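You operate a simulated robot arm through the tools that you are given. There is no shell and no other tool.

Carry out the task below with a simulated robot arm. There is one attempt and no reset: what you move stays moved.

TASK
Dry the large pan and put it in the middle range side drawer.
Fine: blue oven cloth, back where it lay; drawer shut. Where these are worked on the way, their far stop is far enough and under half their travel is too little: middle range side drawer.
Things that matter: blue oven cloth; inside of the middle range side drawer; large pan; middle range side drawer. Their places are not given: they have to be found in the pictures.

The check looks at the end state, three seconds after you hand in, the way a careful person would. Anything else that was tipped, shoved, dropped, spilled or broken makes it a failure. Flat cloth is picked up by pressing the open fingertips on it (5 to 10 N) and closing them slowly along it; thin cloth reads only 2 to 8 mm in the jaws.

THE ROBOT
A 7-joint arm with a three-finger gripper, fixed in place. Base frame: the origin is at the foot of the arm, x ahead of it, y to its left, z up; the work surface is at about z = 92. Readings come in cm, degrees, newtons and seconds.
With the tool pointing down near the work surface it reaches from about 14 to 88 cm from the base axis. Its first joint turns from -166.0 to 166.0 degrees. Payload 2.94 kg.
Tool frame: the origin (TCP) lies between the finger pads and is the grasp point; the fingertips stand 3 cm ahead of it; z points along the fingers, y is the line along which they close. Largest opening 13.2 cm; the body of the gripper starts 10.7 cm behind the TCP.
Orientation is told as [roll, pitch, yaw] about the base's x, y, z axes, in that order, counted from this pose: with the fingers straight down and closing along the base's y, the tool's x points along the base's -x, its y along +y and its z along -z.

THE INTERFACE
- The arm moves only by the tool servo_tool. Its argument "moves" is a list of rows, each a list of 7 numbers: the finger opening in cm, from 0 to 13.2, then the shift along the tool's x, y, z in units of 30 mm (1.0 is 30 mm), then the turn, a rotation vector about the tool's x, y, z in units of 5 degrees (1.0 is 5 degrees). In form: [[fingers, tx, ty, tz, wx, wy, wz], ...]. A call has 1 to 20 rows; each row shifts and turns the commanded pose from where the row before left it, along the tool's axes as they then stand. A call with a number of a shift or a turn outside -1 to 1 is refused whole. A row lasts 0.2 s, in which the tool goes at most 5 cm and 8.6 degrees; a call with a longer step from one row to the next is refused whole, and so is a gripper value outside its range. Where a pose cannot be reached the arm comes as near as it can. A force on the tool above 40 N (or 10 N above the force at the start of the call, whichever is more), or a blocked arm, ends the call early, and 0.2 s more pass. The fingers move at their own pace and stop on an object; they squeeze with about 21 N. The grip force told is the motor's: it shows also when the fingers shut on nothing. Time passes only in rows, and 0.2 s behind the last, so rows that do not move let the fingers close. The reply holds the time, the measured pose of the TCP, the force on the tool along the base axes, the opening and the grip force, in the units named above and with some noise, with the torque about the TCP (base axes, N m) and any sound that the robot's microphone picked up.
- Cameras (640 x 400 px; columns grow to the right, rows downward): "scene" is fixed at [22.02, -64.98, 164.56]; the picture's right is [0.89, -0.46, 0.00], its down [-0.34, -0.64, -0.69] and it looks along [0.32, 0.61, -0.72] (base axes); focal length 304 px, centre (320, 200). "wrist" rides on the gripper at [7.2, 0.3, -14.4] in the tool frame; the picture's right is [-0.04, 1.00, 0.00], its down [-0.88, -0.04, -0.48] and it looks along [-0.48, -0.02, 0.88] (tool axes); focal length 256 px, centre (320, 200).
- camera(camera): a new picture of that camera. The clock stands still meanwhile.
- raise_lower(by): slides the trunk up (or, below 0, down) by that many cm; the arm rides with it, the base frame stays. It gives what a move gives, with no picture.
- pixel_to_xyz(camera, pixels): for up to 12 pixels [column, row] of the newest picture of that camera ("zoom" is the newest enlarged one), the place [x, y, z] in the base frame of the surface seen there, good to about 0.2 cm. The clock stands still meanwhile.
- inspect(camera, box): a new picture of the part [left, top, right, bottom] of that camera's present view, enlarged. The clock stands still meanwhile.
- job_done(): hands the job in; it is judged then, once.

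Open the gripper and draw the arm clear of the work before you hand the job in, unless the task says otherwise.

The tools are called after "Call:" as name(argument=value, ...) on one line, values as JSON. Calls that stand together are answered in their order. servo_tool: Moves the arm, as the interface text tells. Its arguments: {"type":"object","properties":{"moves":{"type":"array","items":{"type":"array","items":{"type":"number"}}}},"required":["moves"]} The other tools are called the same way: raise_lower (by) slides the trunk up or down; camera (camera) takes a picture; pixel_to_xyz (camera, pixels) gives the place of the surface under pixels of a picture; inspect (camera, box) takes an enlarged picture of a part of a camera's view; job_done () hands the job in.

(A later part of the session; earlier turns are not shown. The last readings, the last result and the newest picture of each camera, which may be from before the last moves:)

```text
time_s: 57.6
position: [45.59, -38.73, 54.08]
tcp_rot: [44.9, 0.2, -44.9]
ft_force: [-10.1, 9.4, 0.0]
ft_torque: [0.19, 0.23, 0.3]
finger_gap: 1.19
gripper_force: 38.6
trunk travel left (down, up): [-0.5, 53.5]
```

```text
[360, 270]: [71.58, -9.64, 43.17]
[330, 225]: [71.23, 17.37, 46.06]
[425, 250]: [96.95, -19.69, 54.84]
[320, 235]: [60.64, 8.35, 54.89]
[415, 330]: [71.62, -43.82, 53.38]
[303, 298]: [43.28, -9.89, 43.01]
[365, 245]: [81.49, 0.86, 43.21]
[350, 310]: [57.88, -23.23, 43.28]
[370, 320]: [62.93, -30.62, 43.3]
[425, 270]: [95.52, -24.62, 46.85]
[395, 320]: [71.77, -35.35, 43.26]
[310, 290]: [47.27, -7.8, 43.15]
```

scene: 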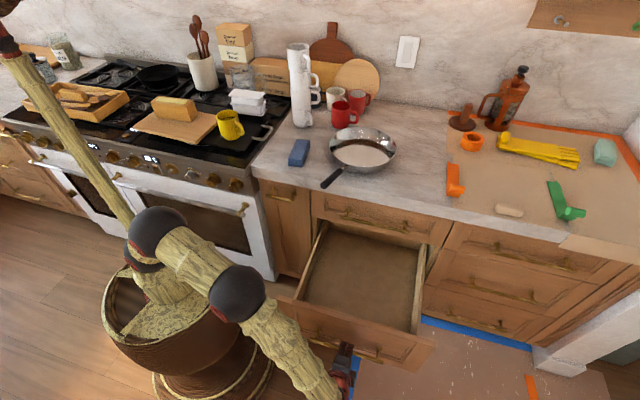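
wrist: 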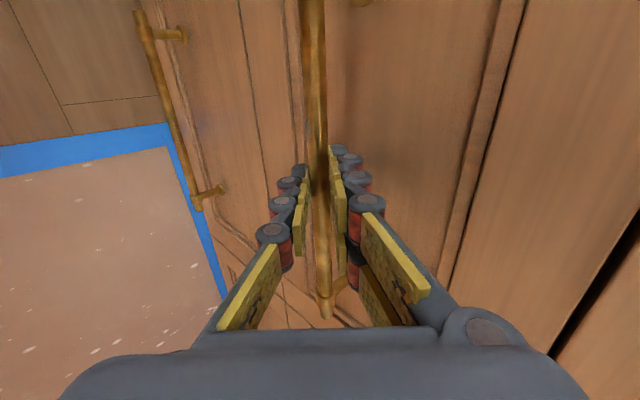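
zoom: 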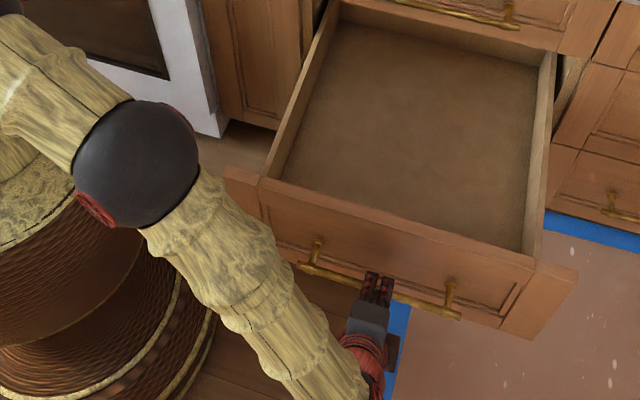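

The arm is clear; the drawer box is empty, about 43 cm wide (u 38 to 81), with its floor at z 43.2 and 34 cm of it uncovered. I let go of the bar and back away along the fingers.

Call:
servo_tool(moves=[[2, 0, 0, 0, 0, 0, 0], [4, 0, 0, 0, 0, 0, 0], [4, 0, 0, 0, 0, 0, 0], [4, 0, 0, -0.4, 0, 0, 0], [4, 0, 0, -0.8, 0, 0, 0], [4, 0, 0, -1, 0, 0, 0], [4, 0, 0, -1, 0, 0, 0], [4, 0, 0, -1, 0, 0, 0], [4, 0, 0, 0, 0, 0, 0]])

Call:
camera(camera="scene")

```text
time_s: 59.6
position: [39.37, -45.05, 62.99]
tcp_rot: [45.0, 0.1, -44.9]
ft_force: [-0.2, -1.0, 0.4]
ft_torque: [0.0, 0.02, -0.02]
finger_gap: 4.0
gripper_force: 0.1
trunk travel left (down, up): [-0.5, 53.5]
```

```text
taken
```

scene: 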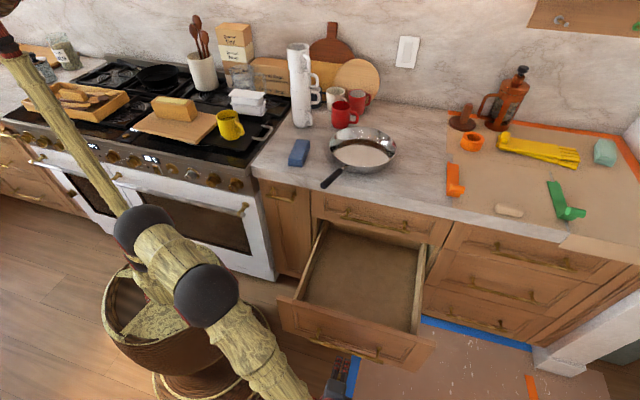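

The drawer stays open and the hand is free. I raise the trunk back 32 cm.

Call:
raise_lower(by=32)

Call:
servo_tool(moves=[[8, 0, 0, 0, 1, 0, 0], [8, 0, 0, 0, 1, 0, 0], [8, 0, 0, 0, 1, 0, 0], [8, 0, 0, 0, 1, 0, 0], [8, 0, 0, 0, 1, 0, 0], [8, 0, 0, 0, 1, 0, 0], [8, 0, 0, 0, 1, 0, 0], [8, 0, 0, 0, 1, 0, 0], [8, 0, 0, 0, 1, 0, 0], [8, 0, 0, -1, 0, 0, 0], [8, 0, 0, -1, 0, 0, 0], [8, 0, 0, -1, 0, 0, 0], [8, 0, 0, -1, 0, 0, 0], [8, 0, 0, -1, 0, 0, 0], [8, 0, 0, 0, 0, 0, 0]])

Call:
camera(camera="scene")

```text
time_s: 62.7
position: [39.47, -45.13, 95.04]
tcp_rot: [45.0, 0.0, -44.8]
ft_force: [0.0, -0.2, -1.1]
ft_torque: [0.02, 0.01, -0.02]
finger_gap: 4.02
gripper_force: 0.0
trunk travel left (down, up): [-32.5, 21.5]
```

```text
time_s: 65.9
position: [39.55, -45.0, 110.09]
tcp_rot: [0.0, 0.0, -45.0]
ft_force: [0.8, 0.1, -0.3]
ft_torque: [0.02, -0.01, -0.02]
finger_gap: 8.02
gripper_force: 0.1
trunk travel left (down, up): [-32.5, 21.5]
```

```text
taken
```

scene: 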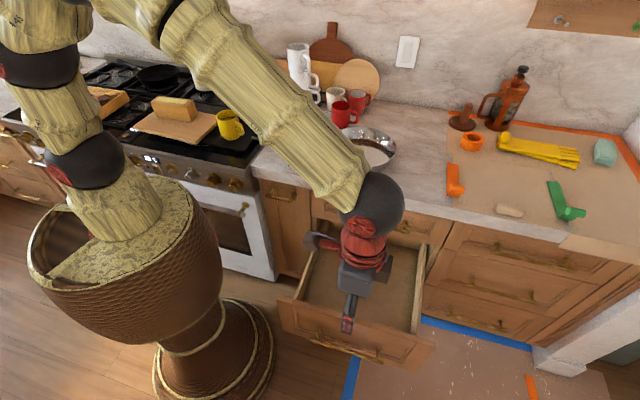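

The arm is up and free. I carry the open hand over the pan's rim next to the handle, near (71,0.4), for a close look.

Call:
servo_tool(moves=[[8, 0.173, 0.953, 0, 0, 0, 0], [8, 0.173, 0.953, 0, 0, 0, 0], [8, 0.173, 0.953, 0, 0, 0, 0], [8, 0.173, 0.953, 0, 0, 0, 0], [8, 0.173, 0.953, 0, 0, 0, 0], [8, 0.173, 0.953, 0, 0, 0, 0], [8, 0.173, 0.953, 0, 0, 0, 0], [8, 0.173, 0.953, 0, 0, 0, 0], [8, 0.173, 0.953, 0, 0, 0, 0], [8, 0.173, 0.953, 0, 0, 0, 0], [8, 0.173, 0.953, 0, 0, 0, 0], [8, 0.173, 0.953, 0, 0, 0, 0], [8, 0.173, 0.953, 0, 0, 0, 0], [8, 0.173, 0.953, 0, 0, 0, 0], [8, 0.173, 0.953, 0, 0, 0, 0], [8, 0.173, 0.953, 0, 0, 0, 0], [8, 0.173, 0.953, 0, 0, 0, 0], [8, 0.173, 0.953, 0, 0, 0, 0], [8, 0, 0, 0, 0, 0, -1], [8, 0, 0, 0, 0, 0, 0]])

Call:
camera(camera="wrist")

Call:
camera(camera="scene")

```text
time_s: 70.1
position: [69.11, -2.02, 109.98]
tcp_rot: [-0.1, 0.0, -39.8]
ft_force: [1.0, -0.3, 0.3]
ft_torque: [0.03, 0.0, -0.02]
finger_gap: 8.02
gripper_force: 0.0
trunk travel left (down, up): [-32.5, 21.5]
```

```text
taken
```

wrist: 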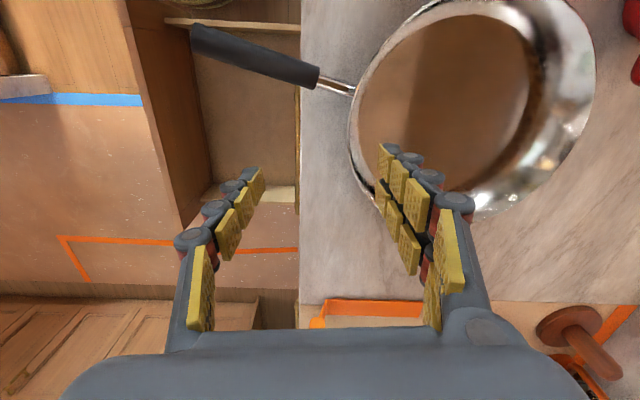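

```text
taken
```

scene: 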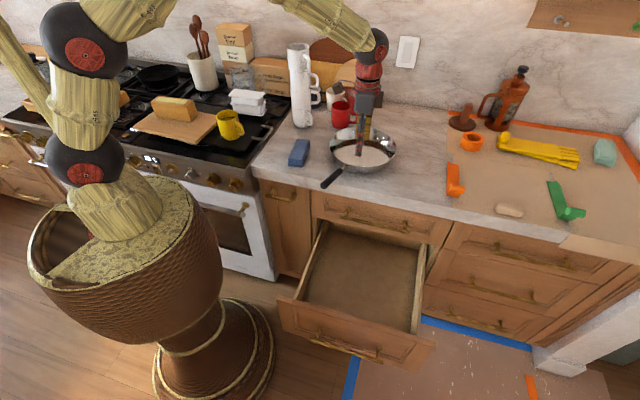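

The rim and handle neck show clearly at (350,90). I measure the rim, the handle and the wall.

Call:
pixel_to_xyz(camera="wrist", pixels=[[200, 40], [250, 57], [315, 78], [350, 90], [351, 115], [352, 150], [358, 165], [370, 190], [360, 120], [375, 150], [385, 40], [435, 8]])

Call:
pixel_to_xyz(camera="wrist", pixels=[[520, 200], [595, 80], [580, 20], [470, 220], [500, 160], [450, 100], [535, 120], [560, 120], [345, 140], [335, 150], [340, 185], [205, 28]])

Call:
inspect(camera="wrist", box=[260, 30, 460, 230])

```text
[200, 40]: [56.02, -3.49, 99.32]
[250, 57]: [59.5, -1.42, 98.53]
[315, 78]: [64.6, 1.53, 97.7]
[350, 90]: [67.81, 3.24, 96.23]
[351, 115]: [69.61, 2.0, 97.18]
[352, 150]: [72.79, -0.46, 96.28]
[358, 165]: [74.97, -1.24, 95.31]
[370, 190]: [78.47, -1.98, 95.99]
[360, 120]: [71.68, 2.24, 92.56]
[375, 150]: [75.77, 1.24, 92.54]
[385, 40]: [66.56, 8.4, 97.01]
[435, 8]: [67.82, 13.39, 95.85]
```

```text
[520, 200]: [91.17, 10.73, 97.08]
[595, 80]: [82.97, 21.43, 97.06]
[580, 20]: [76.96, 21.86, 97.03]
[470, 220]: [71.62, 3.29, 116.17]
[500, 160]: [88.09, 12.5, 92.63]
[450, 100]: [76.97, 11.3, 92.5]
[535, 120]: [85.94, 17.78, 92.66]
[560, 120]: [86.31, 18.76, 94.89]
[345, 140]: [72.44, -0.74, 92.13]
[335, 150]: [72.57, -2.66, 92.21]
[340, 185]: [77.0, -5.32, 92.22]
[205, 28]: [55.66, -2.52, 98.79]
```

```text
2.00 times, centred on (360, 130) of wrist
```

zoom: 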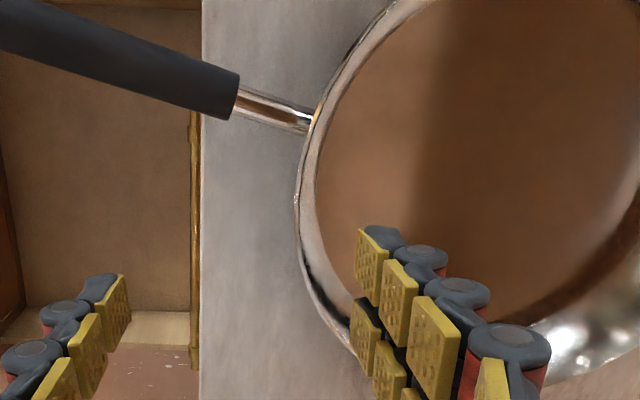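

The pan is centred at (78.9,9.8), handle pointing at 209°, wall leaning out about 22°. I tilt the hand 22° to match the wall and line up above the rim at the 230° side, 4 cm from the neck.

Call:
servo_tool(moves=[[6, 0, 0, 0, -1, 0, 0], [4, 0, 0, 0, -1, 0, 0], [3.4, 0, 0, 0, -1, 0, 0], [3.4, 0, 0, 0, -1, 0, 0], [3.4, 0, 0, 0, -0.4, 0, 0], [3.4, 0.04, -0.35, 0.3, 0, 0, 0], [3.4, 0, -0.353, 0.307, 0, 0, 0], [3.4, 0, 0, 0.8, 0, 0, 0], [3.4, 0, 0, 0.7, 0, 0, 0], [3.4, 0, 0, 0, 0, 0, 0], [3.4, 0, 0, 0, 0, 0, 0]])

Call:
camera(camera="wrist")

Call:
inspect(camera="scene", box=[310, 90, 420, 200])

```text
time_s: 72.5
position: [69.34, -1.6, 103.36]
tcp_rot: [22.0, 0.0, -39.9]
ft_force: [0.0, 0.8, -0.8]
ft_torque: [0.0, 0.0, -0.02]
finger_gap: 3.42
gripper_force: 0.0
trunk travel left (down, up): [-32.5, 21.5]
```

```text
taken
```

wrist: 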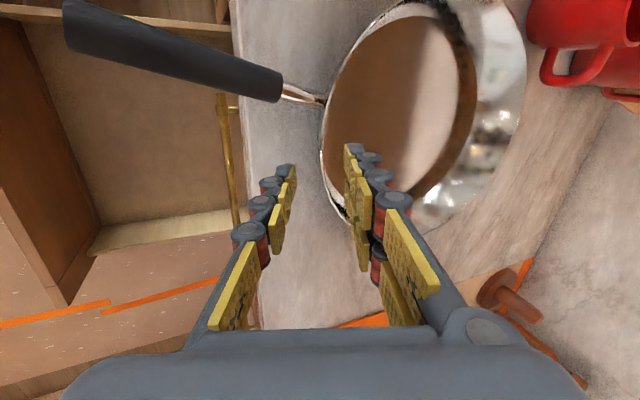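

```text
3.64 times, centred on (365, 145) of scene
```

zoom: 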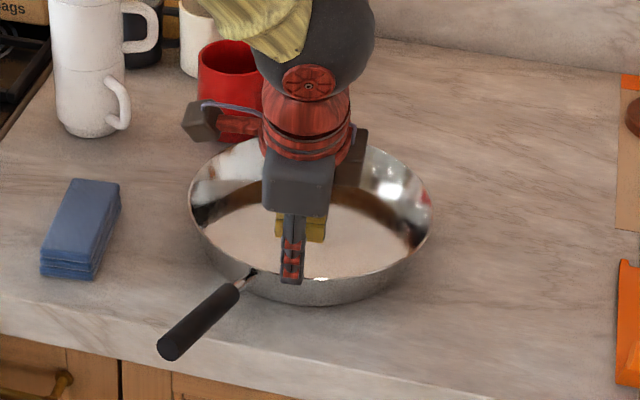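

The rim lies straight between the fingers, 7.5 cm ahead along the tool axis. I slide down over the wall.

Call:
servo_tool(moves=[[3.4, 0, 0, 0.7, 0, 0, 0], [3.4, 0, 0, 0.6, 0, 0, 0], [3.4, 0, 0, 0.4, 0, 0, 0], [3.4, 0, 0, 0.3, 0, 0, 0], [3.4, 0, 0, 0.3, 0, 0, 0], [3.4, 0, 0, 0.2, 0, 0, 0], [3.4, 0, 0, 0, 0, 0, 0]])

Call:
camera(camera="wrist")

```text
time_s: 74.1
position: [71.1, 0.57, 96.3]
tcp_rot: [21.9, -0.1, -39.9]
ft_force: [0.5, -0.3, -0.1]
ft_torque: [0.02, -0.02, 0.02]
finger_gap: 3.41
gripper_force: 0.0
trunk travel left (down, up): [-32.5, 21.5]
```

```text
taken
```

wrist: 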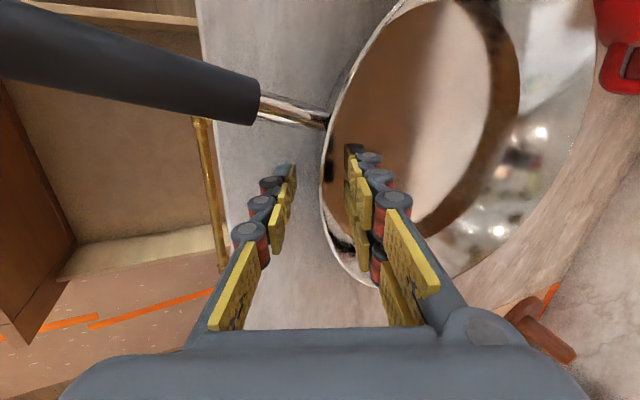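

The wall is about 4 mm off centre toward the inner finger, so I shift over and close on it.

Call:
servo_tool(moves=[[3.4, 0, 0.13, 0, 0, 0, 0], [2.5, 0, 0, 0, 0, 0, 0], [1.5, 0, 0, 0, 0, 0, 0], [0.8, 0, 0, 0, 0, 0, 0], [0, 0, 0, 0, 0, 0, 0], [0, 0, 0, 0, 0, 0, 0], [0, 0, 0, 0, 0, 0, 0]])

Call:
camera(camera="wrist")

```text
time_s: 75.7
position: [71.39, 0.79, 96.45]
tcp_rot: [22.1, 0.1, -39.9]
ft_force: [-1.0, 1.4, 0.1]
ft_torque: [-0.34, -0.05, 0.15]
finger_gap: 0.93
gripper_force: 20.4
trunk travel left (down, up): [-32.5, 21.5]
```

```text
taken
```

wrist: 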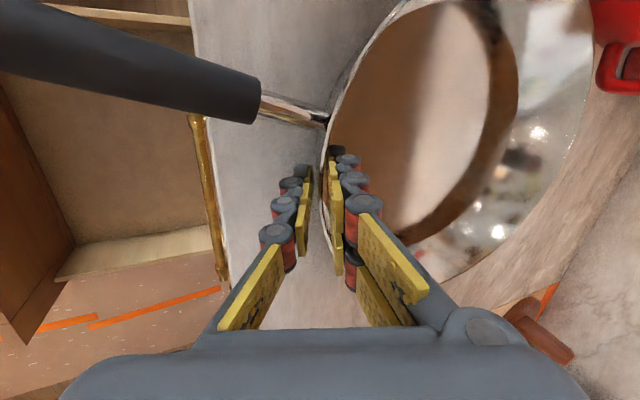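

The wall is clamped at 0.9 cm with 20 N. I lift straight up 1.5 cm as a test of weight and droop.

Call:
servo_tool(moves=[[0, 0, 0.062, -0.155, 0, 0, 0], [0, 0, 0.062, -0.155, 0, 0, 0], [0, 0, 0.062, -0.155, 0, 0, 0], [0, 0, 0, 0, 0, 0, 0], [0, 0, 0, 0, 0, 0, 0]])

Call:
camera(camera="wrist")

Call:
inspect(camera="scene", box=[310, 90, 420, 200])

```text
time_s: 76.9
position: [71.39, 0.79, 98.13]
tcp_rot: [22.1, 0.0, -39.9]
ft_force: [-0.2, -0.3, -6.3]
ft_torque: [-0.36, 0.22, -0.01]
finger_gap: 1.07
gripper_force: 21.2
trunk travel left (down, up): [-32.5, 21.5]
```

```text
taken
```

wrist: 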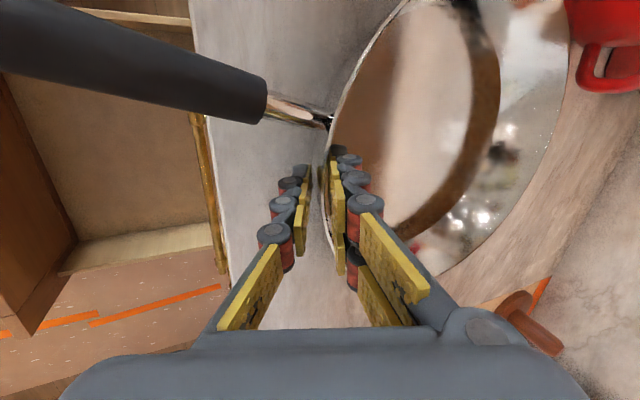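

```text
3.64 times, centred on (365, 145) of scene
```

zoom: 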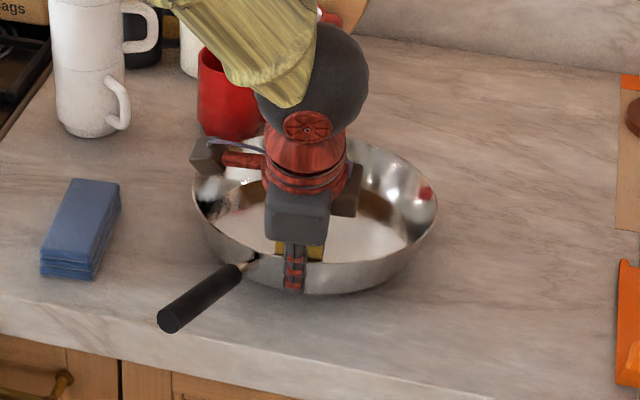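

The force reads 6.3 N and the grip opened slightly, so part of the weight is still on the counter or the pan tilts. I lift 2 cm more and look again.

Call:
servo_tool(moves=[[0, 0, 0.062, -0.155, 0, 0, 0], [0, 0, 0.062, -0.155, 0, 0, 0], [0, 0, 0.062, -0.155, 0, 0, 0], [0, 0, 0.062, -0.155, 0, 0, 0], [0, 0, 0, 0, 0, 0, 0], [0, 0, 0, 0, 0, 0, 0]])

Call:
camera(camera="wrist")

Call:
inspect(camera="scene", box=[310, 90, 420, 200])

```text
time_s: 78.3
position: [71.42, 0.84, 100.09]
tcp_rot: [21.9, -0.1, -39.9]
ft_force: [-0.2, 0.0, -6.9]
ft_torque: [-0.51, 0.36, -0.03]
finger_gap: 1.29
gripper_force: 20.9
trunk travel left (down, up): [-32.5, 21.5]
```

```text
taken
```

wrist: 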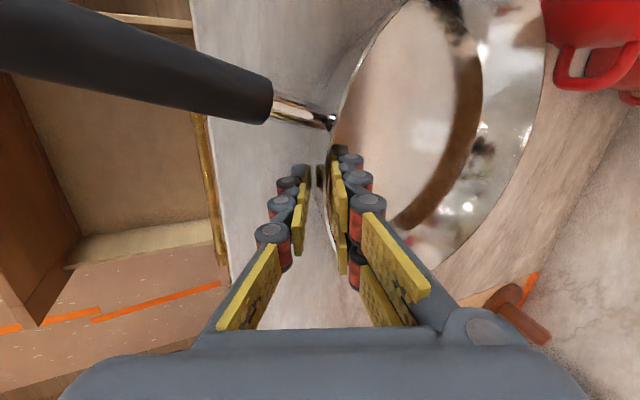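

```text
3.64 times, centred on (365, 145) of scene
```

zoom: 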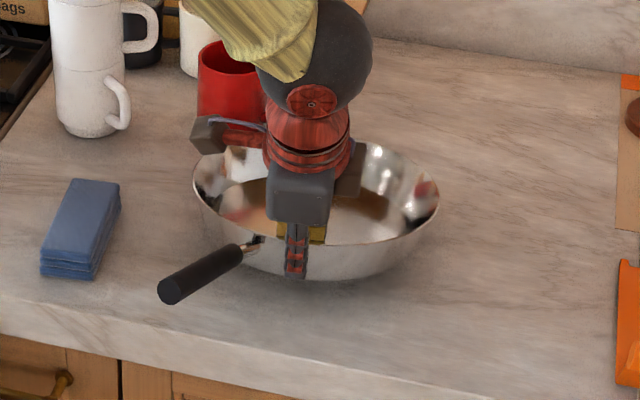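

Torque and force show the pan weighs about 7.5 N and the clamp cannot hold it level; it pivots on its far edge. I roll the hand with the pan while lifting so it hangs tilted about 45°, where the load torque fits the grip.

Call:
servo_tool(moves=[[0, 0, 0.212, -0.526, 1, 0, 0], [0, 0, 0.166, -0.542, 1, 0, 0], [0, 0, 0.118, -0.555, 1, 0, 0], [0, 0, 0.069, -0.563, 1, 0, 0], [0, 0, 0, 0, 0, 0, 0], [0, 0, 0, 0, 0, 0, 0]])

Call:
camera(camera="wrist")

Call:
inspect(camera="scene", box=[310, 70, 420, 190])

```text
time_s: 79.7
position: [71.46, 0.77, 106.86]
tcp_rot: [1.9, 0.1, -39.9]
ft_force: [0.0, 1.1, -7.2]
ft_torque: [-0.41, 0.27, 0.03]
finger_gap: 1.33
gripper_force: 20.8
trunk travel left (down, up): [-32.5, 21.5]
```

```text
taken
```

wrist: 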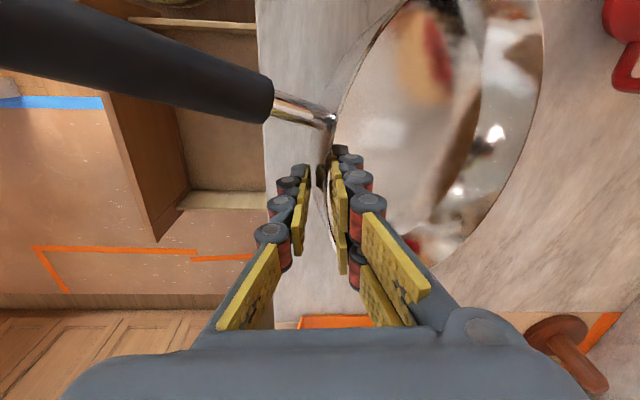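

```text
3.33 times, centred on (365, 130) of scene
```

zoom: 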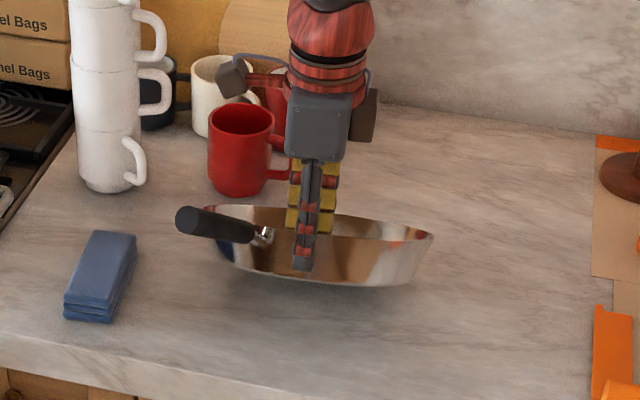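

The pan now hangs tilted with the torque down to 0.5 Nm and 7.2 N of weight carried. I roll 15° further and lift on.

Call:
servo_tool(moves=[[0, 0, 0.02, -0.567, 1, 0, 0], [0, 0, -0.03, -0.566, 1, 0, 0], [0, 0, -0.079, -0.561, 1, 0, 0], [0, 0, -0.2, -0.8, 0, 0, 0], [0, 0, -0.2, -0.8, 0, 0, 0], [0, 0, 0, 0, 0, 0, 0], [0, 0, 0, 0, 0, 0, 0]])

Call:
camera(camera="wrist")

Call:
inspect(camera="scene", box=[300, 60, 430, 190])

```text
time_s: 81.3
position: [71.19, 0.74, 116.85]
tcp_rot: [-13.0, 0.0, -40.0]
ft_force: [-0.4, -0.9, -6.4]
ft_torque: [-0.35, 0.22, 0.02]
finger_gap: 1.09
gripper_force: 21.0
trunk travel left (down, up): [-32.5, 21.5]
```

```text
taken
```

wrist: 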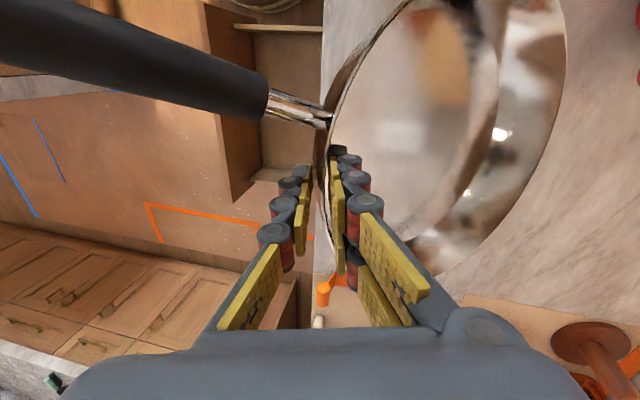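

```text
3.08 times, centred on (365, 125) of scene
```

zoom: 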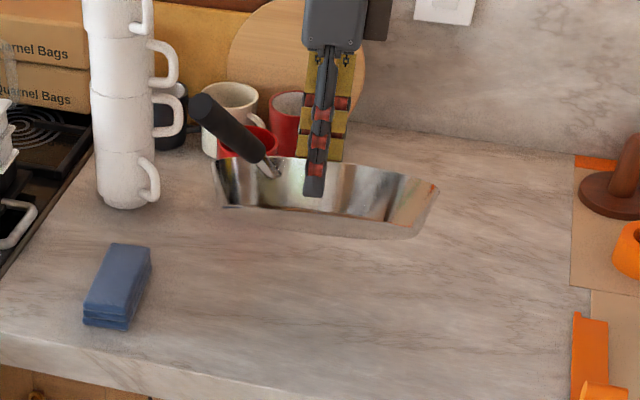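

The pan hangs securely (gap 1.1 cm, torque 0.4 Nm). I carry it out over the open drawer, keeping height.

Call:
servo_tool(moves=[[0, -0.066, -0.383, 0.06, 0, 0, 0], [0, -0.1325, -0.767, 0.12, 0, 0, 0], [0, -0.1325, -0.767, 0.12, 0, 0, 0], [0, -0.1325, -0.767, 0.12, 0, 0, 0], [0, -0.1325, -0.767, 0.12, 0, 0, 0], [0, -0.1325, -0.767, 0.12, 0, 0, 0], [0, -0.1325, -0.767, 0.12, 0, 0, 0], [0, -0.1325, -0.767, 0.12, 0, 0, 0], [0, -0.1325, -0.767, 0.12, 0, 0, 0], [0, -0.1325, -0.767, 0.12, 0, 0, 0], [0, -0.1325, -0.767, 0.12, 0, 0, 0], [0, -0.1325, -0.767, 0.12, 0, 0, 0], [0, -0.066, -0.383, 0.06, 0, 0, 0], [0, 0, 0, 0, 0, 0, 0]])

Call:
camera(camera="scene")

```text
time_s: 84.3
position: [57.13, -23.84, 118.75]
tcp_rot: [-13.1, -0.1, -39.9]
ft_force: [0.3, 0.3, -6.1]
ft_torque: [-0.39, 0.21, 0.02]
finger_gap: 1.04
gripper_force: 21.2
trunk travel left (down, up): [-32.5, 21.5]
```

```text
taken
```

scene: 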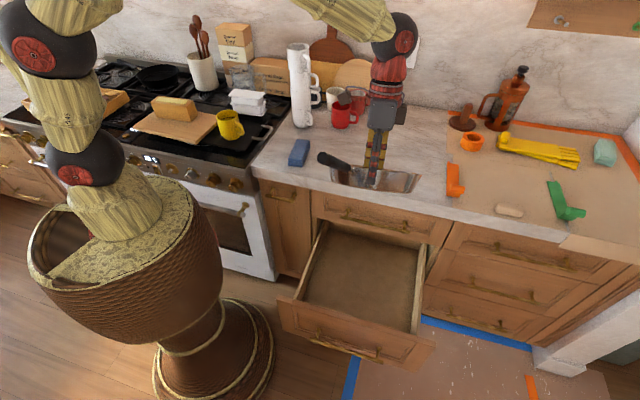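

The pan is over the drawer region. I turn it 50° about the vertical so its handle will lie along the drawer's width.

Call:
servo_tool(moves=[[0, 0, 0, 0, 0, 0.225, 0.974], [0, 0, 0, 0, 0, 0.225, 0.974], [0, 0, 0, 0, 0, 0.225, 0.974], [0, 0, 0, 0, 0, 0.225, 0.974], [0, 0, 0, 0, 0, 0.225, 0.974], [0, 0, 0, 0, 0, 0.225, 0.974], [0, 0, 0, 0, 0, 0.225, 0.974], [0, 0, 0, 0, 0, 0.225, 0.974], [0, 0, 0, 0, 0, 0.225, 0.974], [0, 0, 0, 0, 0, 0.225, 0.974], [0, 0, 0, 0, 0, 0, 0]])

Call:
camera(camera="scene")

Call:
camera(camera="wrist")

```text
time_s: 86.7
position: [57.07, -23.65, 119.0]
tcp_rot: [-13.1, 0.0, -90.1]
ft_force: [1.0, 0.3, -6.7]
ft_torque: [-0.08, 0.48, 0.0]
finger_gap: 1.02
gripper_force: 21.1
trunk travel left (down, up): [-32.5, 21.5]
```

```text
taken
```

scene: 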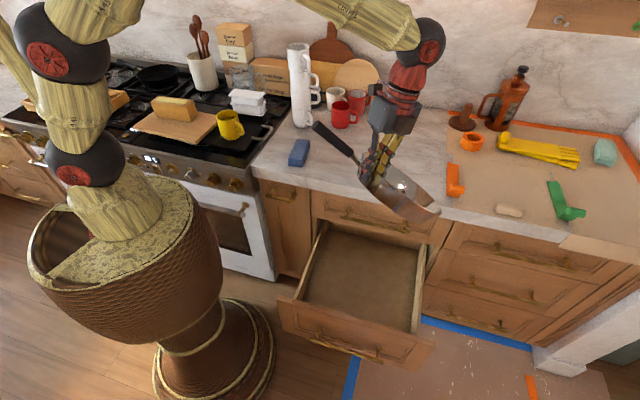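

```text
taken
```

wrist: 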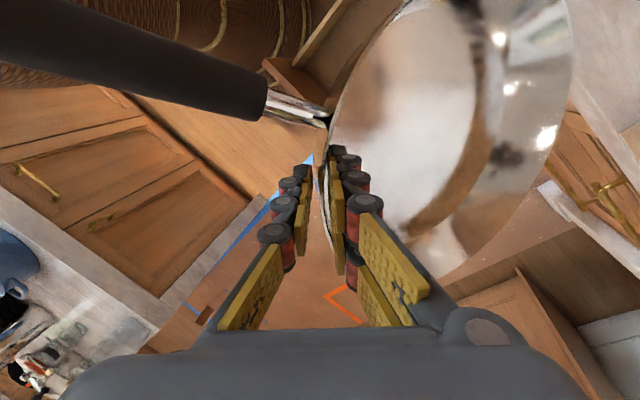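

The pan hangs at about 40° with its handle toward the left. I measure its extents before lowering past the counter edge.

Call:
pixel_to_xyz(camera="scene", pixels=[[437, 212], [416, 220], [380, 200], [365, 178], [400, 180], [430, 195], [410, 215], [360, 165], [318, 126], [352, 158], [395, 165], [420, 185]])

Call:
pixel_to_xyz(camera="wrist", pixels=[[565, 90], [500, 230], [420, 5], [440, 100], [480, 150], [550, 20], [560, 170], [450, 270], [260, 95], [335, 130], [572, 50], [530, 200]])

```text
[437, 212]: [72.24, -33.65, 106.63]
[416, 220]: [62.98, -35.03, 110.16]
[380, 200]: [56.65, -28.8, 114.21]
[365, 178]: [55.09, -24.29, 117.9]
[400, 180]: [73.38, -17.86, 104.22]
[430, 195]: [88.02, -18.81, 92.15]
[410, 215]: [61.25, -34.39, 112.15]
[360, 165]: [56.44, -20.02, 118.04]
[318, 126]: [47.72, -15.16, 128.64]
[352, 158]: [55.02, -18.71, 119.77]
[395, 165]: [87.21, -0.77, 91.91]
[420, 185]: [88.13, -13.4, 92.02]
```

```text
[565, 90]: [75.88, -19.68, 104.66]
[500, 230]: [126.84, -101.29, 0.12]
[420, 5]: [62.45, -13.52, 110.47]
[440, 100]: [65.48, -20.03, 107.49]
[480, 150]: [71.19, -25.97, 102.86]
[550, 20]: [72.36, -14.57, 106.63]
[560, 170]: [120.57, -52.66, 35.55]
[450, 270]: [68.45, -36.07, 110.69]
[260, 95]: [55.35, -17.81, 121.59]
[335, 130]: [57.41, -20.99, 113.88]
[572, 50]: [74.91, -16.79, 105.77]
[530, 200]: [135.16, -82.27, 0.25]
```

Its furthest point toward the cabinet is v 41.3 against the upper bar at 43. I shift 1.5 cm outward for clearance, then lower the trunk 32 cm.

Call:
servo_tool(moves=[[0, -0.18, -0.172, 0.04, 0, 0, 0], [0, -0.18, -0.172, 0.04, 0, 0, 0], [0, 0, 0, 0, 0, 0, 0]])

Call:
raise_lower(by=-16)

Call:
camera(camera="scene")

```text
time_s: 87.5
position: [56.1, -24.84, 118.91]
tcp_rot: [-13.0, 0.0, -89.9]
ft_force: [-0.2, 0.0, -5.9]
ft_torque: [-0.1, 0.44, -0.03]
finger_gap: 1.02
gripper_force: 20.7
trunk travel left (down, up): [-32.5, 21.5]
```

```text
time_s: 89.4
position: [56.14, -24.88, 103.0]
tcp_rot: [-13.0, 0.0, -89.9]
ft_force: [0.2, -0.5, -7.7]
ft_torque: [-0.06, 0.42, -0.04]
finger_gap: 1.02
gripper_force: 20.7
trunk travel left (down, up): [-16.5, 37.5]
```

```text
taken
```

scene: 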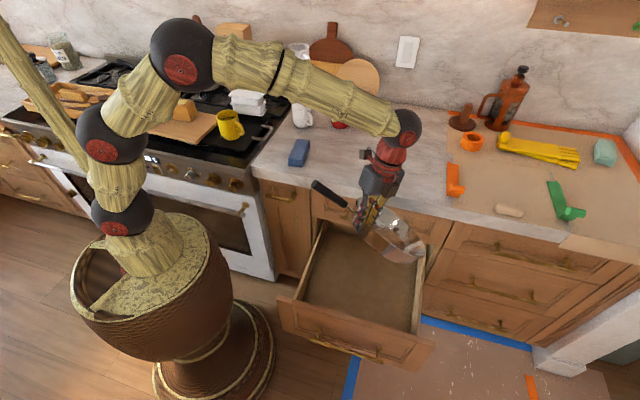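

The pan is passing the counter edge with clearance, and the grip is unchanged. I lower the trunk the remaining 16 cm.

Call:
raise_lower(by=-16)

Call:
camera(camera="scene")

Call:
camera(camera="wrist")

```text
time_s: 91.2
position: [55.99, -24.84, 86.94]
tcp_rot: [-12.9, 0.0, -89.9]
ft_force: [-1.0, 0.7, -7.3]
ft_torque: [-0.08, 0.41, 0.05]
finger_gap: 0.99
gripper_force: 20.8
trunk travel left (down, up): [-0.5, 53.5]
```

```text
taken
```

scene: 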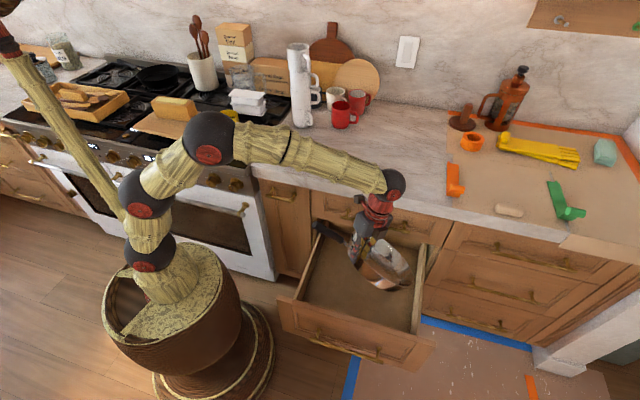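

```text
taken
```

wrist: 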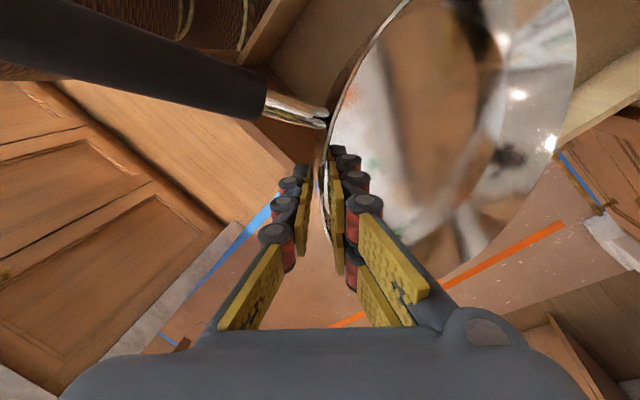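

Everything is clear so far. I check where the wrist joint and pan are relative to the counter edge (v 44.8) before lowering further.

Call:
pixel_to_xyz(camera="scene", pixels=[[393, 183], [400, 190], [388, 200], [405, 185], [378, 215], [409, 280], [400, 245], [385, 240], [385, 285], [320, 225], [375, 180], [360, 175]])

Call:
inspect(camera="scene", box=[270, 170, 450, 380])

```text
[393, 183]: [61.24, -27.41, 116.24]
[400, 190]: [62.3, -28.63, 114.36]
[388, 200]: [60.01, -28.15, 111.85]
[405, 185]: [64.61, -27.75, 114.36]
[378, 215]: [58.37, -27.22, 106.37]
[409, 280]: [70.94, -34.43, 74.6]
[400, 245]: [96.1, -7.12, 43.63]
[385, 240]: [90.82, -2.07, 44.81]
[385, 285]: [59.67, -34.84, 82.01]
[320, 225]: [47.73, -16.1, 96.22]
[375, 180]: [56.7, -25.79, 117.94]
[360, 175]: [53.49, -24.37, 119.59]
```

```text
1.90 times, centred on (360, 275) of scene
```

zoom: 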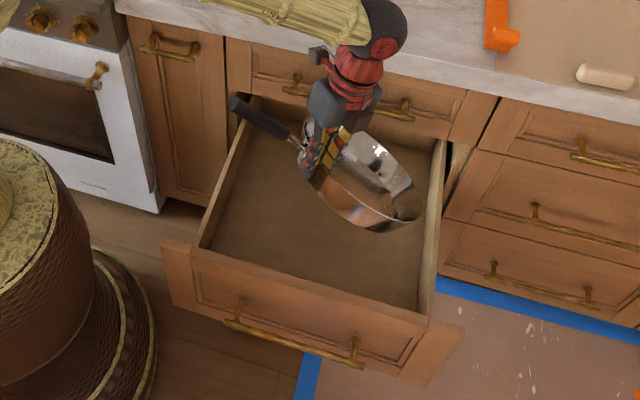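

The wrist is at v about 30, well in front of the counter. I lower the tilted pan 22 cm into the drawer.

Call:
servo_tool(moves=[[0, 0, 0.09, 0.39, 0, 0, 0], [0, 0, 0.165, 0.714, 0, 0, 0], [0, 0, 0.165, 0.714, 0, 0, 0], [0, 0, 0.165, 0.714, 0, 0, 0], [0, 0, 0.165, 0.714, 0, 0, 0], [0, 0, 0.165, 0.714, 0, 0, 0], [0, 0, 0.165, 0.714, 0, 0, 0], [0, 0, 0.165, 0.714, 0, 0, 0], [0, 0, 0.165, 0.714, 0, 0, 0], [0, 0, 0.165, 0.714, 0, 0, 0], [0, 0, 0.09, 0.39, 0, 0, 0], [0, 0, 0, 0, 0, 0, 0]])

Call:
inspect(camera="scene", box=[270, 170, 450, 380])

Call:
camera(camera="wrist")

```text
time_s: 93.8
position: [56.0, -24.87, 64.67]
tcp_rot: [-13.0, 0.0, -89.8]
ft_force: [-0.6, -0.6, -6.9]
ft_torque: [-0.08, 0.4, 0.01]
finger_gap: 1.01
gripper_force: 20.7
trunk travel left (down, up): [-0.5, 53.5]
```

```text
1.90 times, centred on (360, 275) of scene
```

zoom: 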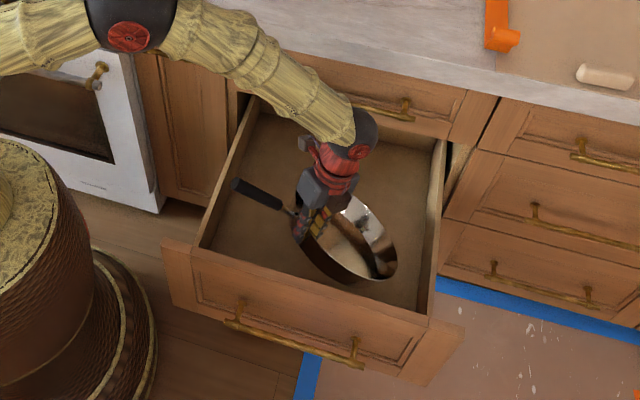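

```text
taken
```

wrist: 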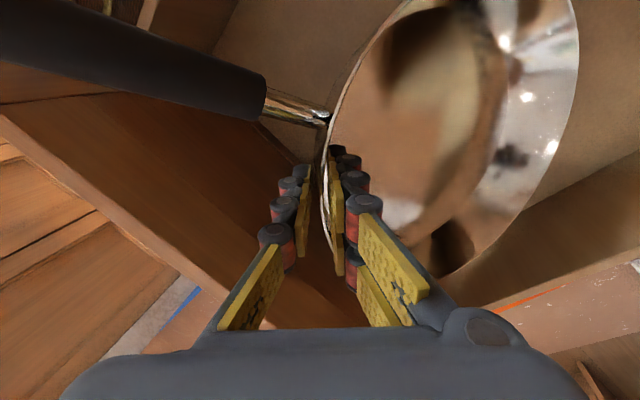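

The pan's low edge is about 4.5 cm above the drawer floor. I shift 3 cm deeper so the hand will clear the front panel when it tilts back, then lower until the far edge touches.

Call:
servo_tool(moves=[[0, 0.236, 0.229, -0.053, 0, 0, 0], [0, 0.236, 0.229, -0.053, 0, 0, 0], [0, 0.236, 0.229, -0.053, 0, 0, 0], [0, 0, 0.09, 0.39, 0, 0, 0], [0, 0, 0.09, 0.39, 0, 0, 0], [0, 0, 0.05, 0.2, 0, 0, 0], [0, 0, 0.05, 0.2, 0, 0, 0], [0, 0, 0, 0, 0, 0, 0]])

Call:
camera(camera="wrist")

```text
time_s: 95.6
position: [58.26, -22.68, 61.04]
tcp_rot: [-13.0, 0.0, -90.0]
ft_force: [0.2, 0.2, -7.4]
ft_torque: [-0.06, 0.43, 0.0]
finger_gap: 0.98
gripper_force: 20.8
trunk travel left (down, up): [-0.5, 53.5]
```

```text
taken
```

wrist: 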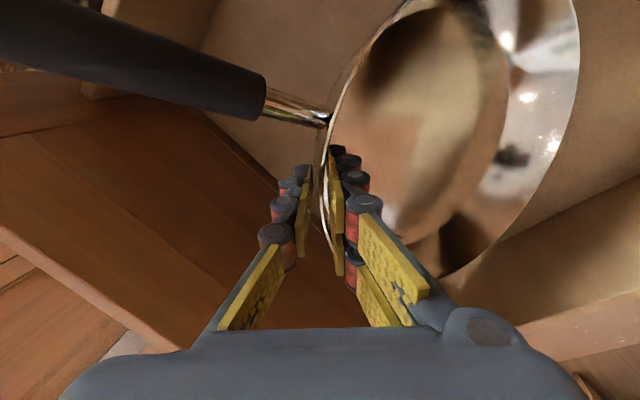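

Still carrying the full 7 N. I ease down in 3 mm steps to find the floor contact.

Call:
servo_tool(moves=[[0, 0, 0.022, 0.097, 0, 0, 0], [0, 0, 0.022, 0.097, 0, 0, 0], [0, 0, 0.022, 0.097, 0, 0, 0], [0, 0, 0.022, 0.097, 0, 0, 0], [0, 0, 0, 0, 0, 0, 0]])

```text
time_s: 96.8
position: [58.22, -22.7, 59.94]
tcp_rot: [-12.9, 0.0, -89.9]
ft_force: [-1.7, -0.1, -4.5]
ft_torque: [-0.12, 0.17, -0.05]
finger_gap: 0.94
gripper_force: 20.6
trunk travel left (down, up): [-0.5, 53.5]
```

The far edge touches the floor at TCP z 60 (force down to 4.5 N). I now lay the pan down: rolling the hand back in half-steps while lowering to match.

Call:
servo_tool(moves=[[0, 0, 0.0525, 0.227, -0.5, 0, 0], [0, 0, 0.044, 0.23, -0.5, 0, 0], [0, 0, 0.035, 0.248, -0.5, 0, 0], [0, 0, 0.024, 0.248, -0.5, 0, 0], [0, 0, 0.014, 0.27, -0.5, 0, 0], [0, 0, 0.002, 0.27, -0.5, 0, 0], [0, 0, 0, 0, 0, 0, 0]])

Call:
camera(camera="wrist")

Call:
inspect(camera="scene", box=[270, 170, 450, 380])

```text
time_s: 98.4
position: [58.29, -22.64, 55.28]
tcp_rot: [2.0, -0.1, -89.9]
ft_force: [0.5, 0.6, -6.9]
ft_torque: [0.0, 0.4, 0.03]
finger_gap: 0.95
gripper_force: 21.3
trunk travel left (down, up): [-0.5, 53.5]
```

```text
taken
```

wrist: 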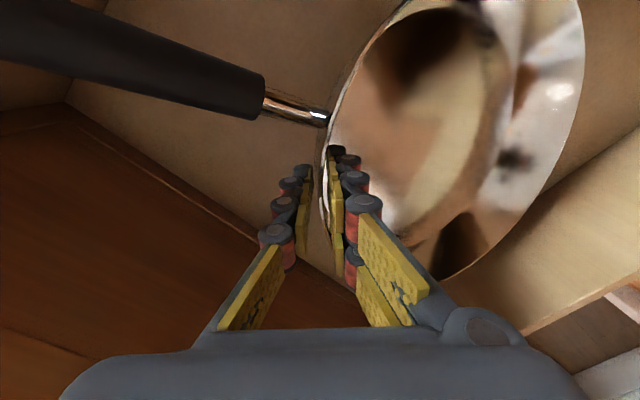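

```text
1.90 times, centred on (360, 275) of scene
```

zoom: 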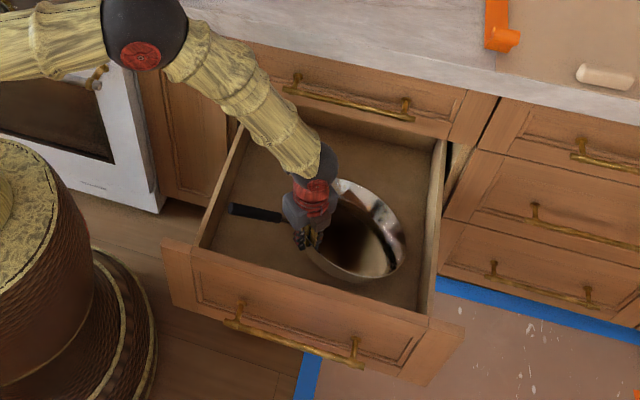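

The pan is lying back smoothly at about 22°. I continue in half-steps with slightly more lowering to keep the far edge on the floor.

Call:
servo_tool(moves=[[0, 0, -0.004, 0.1, 0, 0, 0], [0, 0, -0.01, 0.3, -0.5, 0, 0], [0, 0, -0.024, 0.299, -0.5, 0, 0], [0, 0, -0.038, 0.308, -0.5, 0, 0], [0, 0, -0.051, 0.306, -0.5, 0, 0], [0, 0, 0, 0, 0, 0, 0]])

Call:
camera(camera="wrist")

```text
time_s: 99.8
position: [58.3, -22.7, 51.47]
tcp_rot: [12.0, 0.0, -89.9]
ft_force: [0.2, 0.5, -5.0]
ft_torque: [-0.02, 0.18, 0.09]
finger_gap: 0.91
gripper_force: 20.9
trunk travel left (down, up): [-0.5, 53.5]
```

```text
taken
```

wrist: 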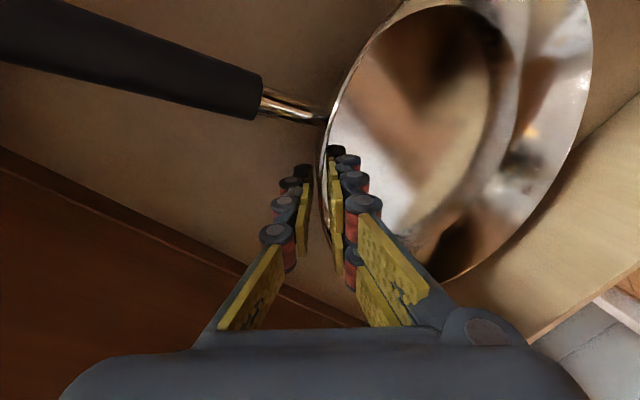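

Far edge on the floor (5 N carried, torque 0.2). I complete the lay-down.

Call:
servo_tool(moves=[[0, 0, -0.066, 0.31, -0.5, 0, 0], [0, 0, -0.079, 0.307, -0.5, 0, 0], [0, 0, -0.095, 0.309, -0.5, 0, 0], [0, 0, 0, 0, 0, 0, 0]])

Call:
inspect(camera="scene", box=[270, 170, 450, 380])

Call:
camera(camera="wrist")

```text
time_s: 100.8
position: [58.38, -22.72, 48.62]
tcp_rot: [19.5, 0.0, -89.9]
ft_force: [0.5, -0.3, -4.6]
ft_torque: [0.0, 0.14, 0.01]
finger_gap: 0.95
gripper_force: 21.1
trunk travel left (down, up): [-0.5, 53.5]
```

```text
1.90 times, centred on (360, 275) of scene
```

zoom: 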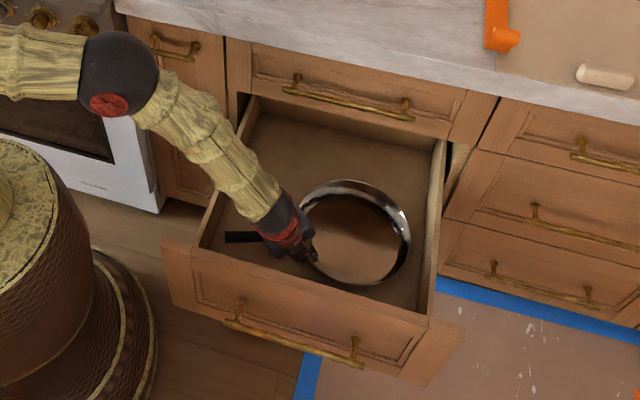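

```text
taken
```

wrist: 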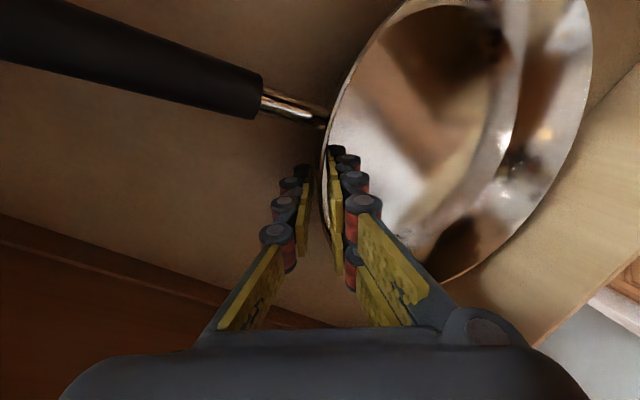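

The pan lies almost flat. I lower the last centimetre and watch for the load to vanish.

Call:
servo_tool(moves=[[0, 0, -0.055, 0.155, -0.4, 0, 0], [0, 0, -0.055, 0.155, 0, 0, 0], [0, 0, -0.02, 0.06, 0, 0, 0], [0, 0, 0, 0, 0, 0, 0]])

```text
time_s: 101.8
position: [58.64, -22.72, 47.75]
tcp_rot: [21.8, -0.2, -89.9]
ft_force: [1.0, 1.4, 18.7]
ft_torque: [-0.08, -0.06, 0.25]
finger_gap: 0.94
gripper_force: 21.2
trunk travel left (down, up): [-0.5, 53.5]
```

The pan is down flat on the drawer floor (contact 19 N). I relieve the pressure a few mm and open the fingers.

Call:
servo_tool(moves=[[0, 0, 0.025, -0.07, 0, 0, 0], [0, 0, 0, 0, 0, 0, 0], [1.5, 0, 0, 0, 0, 0, 0], [2.2, 0, 0, 0, 0, 0, 0], [2.8, 0, 0, 0, 0, 0, 0], [2.8, 0, 0, 0, 0, 0, 0], [2.8, 0, 0, 0, 0, 0, 0]])

Call:
camera(camera="wrist")

```text
time_s: 103.4
position: [58.29, -22.73, 47.7]
tcp_rot: [21.6, 0.0, -89.9]
ft_force: [-0.7, -0.1, 0.8]
ft_torque: [-0.03, 0.05, 0.03]
finger_gap: 2.79
gripper_force: 0.0
trunk travel left (down, up): [-0.5, 53.5]
```

```text
taken
```

wrist: 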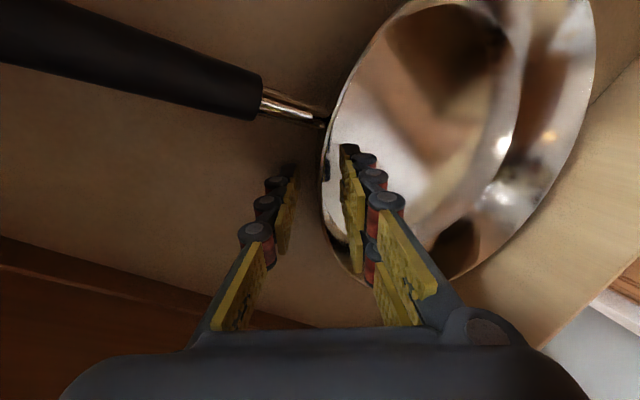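

The fingers are open with the rim between them. I withdraw along the tool axis 6 cm, then straight up.

Call:
servo_tool(moves=[[2.8, 0, 0, -0.4, 0, 0, 0], [2.8, 0, 0, -0.6, 0, 0, 0], [2.8, 0, 0, -0.6, 0, 0, 0], [2.8, 0, 0, -0.5, 0, 0, 0], [2.8, 0, 0.3, -0.742, 0, 0, 0], [2.8, 0, 0.3, -0.742, 0, 0, 0], [2.8, 0, 0.3, -0.742, 0, 0, 0], [2.8, 0, 0.3, -0.742, 0, 0, 0], [2.8, 0, 0.3, -0.742, 0, 0, 0], [2.8, 0, 0.3, -0.742, 0, 0, 0], [2.8, 0, 0.3, -0.742, 0, 0, 0], [2.8, 0, 0, 0, 0, 0, 0]])

Call:
camera(camera="scene")

Call:
camera(camera="wrist")

```text
time_s: 106.0
position: [56.07, -22.64, 70.38]
tcp_rot: [21.5, 0.0, -89.9]
ft_force: [0.6, -0.1, 0.2]
ft_torque: [0.01, 0.01, -0.02]
finger_gap: 2.8
gripper_force: 0.1
trunk travel left (down, up): [-0.5, 53.5]
```

```text
taken
```

scene: 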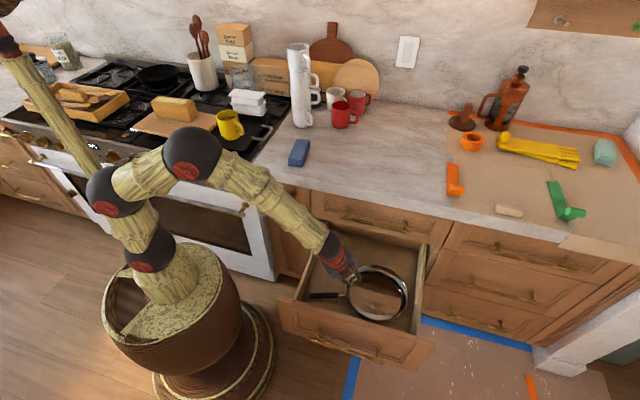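

```text
taken
```

wrist: 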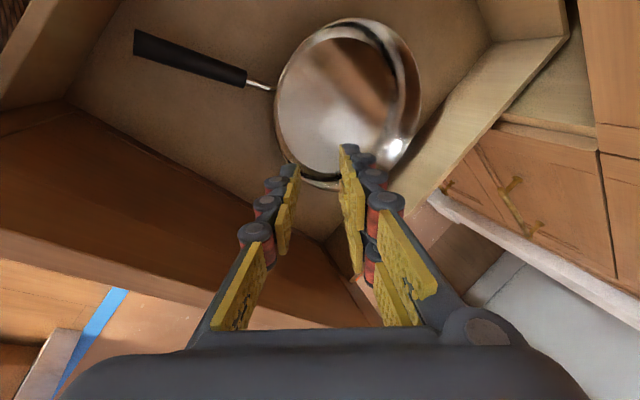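

The pan lies flat inside the drawer, with its handle toward the left. I raise the hand over the front panel and swing out in front of the drawer.

Call:
servo_tool(moves=[[2.8, 0, 0.307, -0.775, 0, 0, 0], [2.8, 0, 0.307, -0.775, 0, 0, 0], [2.8, 0, 0.307, -0.775, 0, 0, 0], [2.8, 0, 0.307, -0.775, 0, 0, 0], [2.8, 0, 0.307, -0.775, 0, 0, 0], [2.8, 0, 0.307, -0.775, 0, 0, 0], [2.8, -0.83, -0.575, -0.228, 0, 0, 0], [2.8, -0.83, -0.575, -0.228, 0, 0, 0], [2.8, -0.83, -0.575, -0.228, 0, 0, 0], [2.8, -0.83, -0.575, -0.228, 0, 0, 0], [2.8, -0.83, -0.575, -0.228, 0, 0, 0], [2.8, -0.83, -0.575, -0.228, 0, 0, 0], [2.8, -0.83, -0.575, -0.228, 0, 0, 0], [2.8, -0.83, -0.575, -0.228, 0, 0, 0], [2.8, -0.83, -0.575, -0.228, 0, 0, 0], [2.8, 0, 0, 0, 0, 0, 0]])

Call:
servo_tool(moves=[[3.6, 0, 0, 0, 0, 0.368, -0.93], [3.6, 0, 0, 0, 0, 0.368, -0.93], [3.6, 0, 0, 0, 0, 0.368, -0.93], [3.6, 0, 0, 0, 0, 0.368, -0.93], [3.6, 0, 0, 0, 0, 0.368, -0.93], [3.6, 0, 0, 0, 0, 0.368, -0.93], [3.6, 0, 0, 0, 0, 0.368, -0.93], [3.6, 0, 0, 0, 0, 0.368, -0.93], [3.6, 0, 0, 0, 0, 0.368, -0.93], [3.6, 0, 0, 0, -0.936, 0, 0], [3.6, 0, 0, 0, -0.936, 0, 0], [3.6, 0, 0, 0, -0.936, 0, 0], [3.6, 0, 0, 0, -0.936, 0, 0], [3.6, 0, 0, 0, -0.936, 0, 0], [3.6, 0, 0, 0, 0, 0, 0]])

Call:
camera(camera="scene")

```text
time_s: 109.4
position: [39.5, -45.14, 85.3]
tcp_rot: [21.5, 0.0, -89.8]
ft_force: [0.7, 0.8, 0.4]
ft_torque: [0.0, -0.01, 0.02]
finger_gap: 2.8
gripper_force: 0.0
trunk travel left (down, up): [-0.5, 53.5]
```

```text
time_s: 112.6
position: [39.53, -45.12, 85.33]
tcp_rot: [45.0, -0.1, -44.8]
ft_force: [-0.9, 0.1, 1.3]
ft_torque: [0.02, -0.03, -0.06]
finger_gap: 3.6
gripper_force: 0.0
trunk travel left (down, up): [-0.5, 53.5]
```

```text
taken
```

scene: 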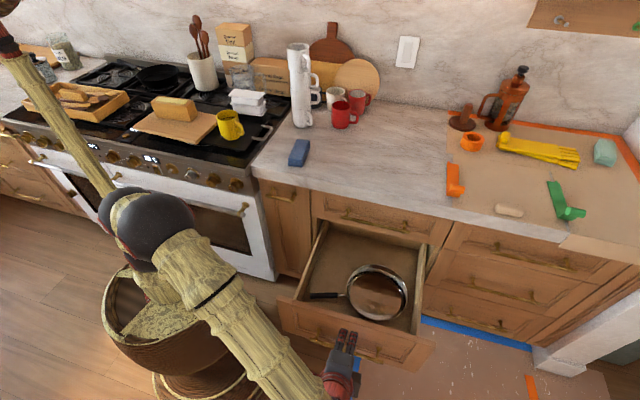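

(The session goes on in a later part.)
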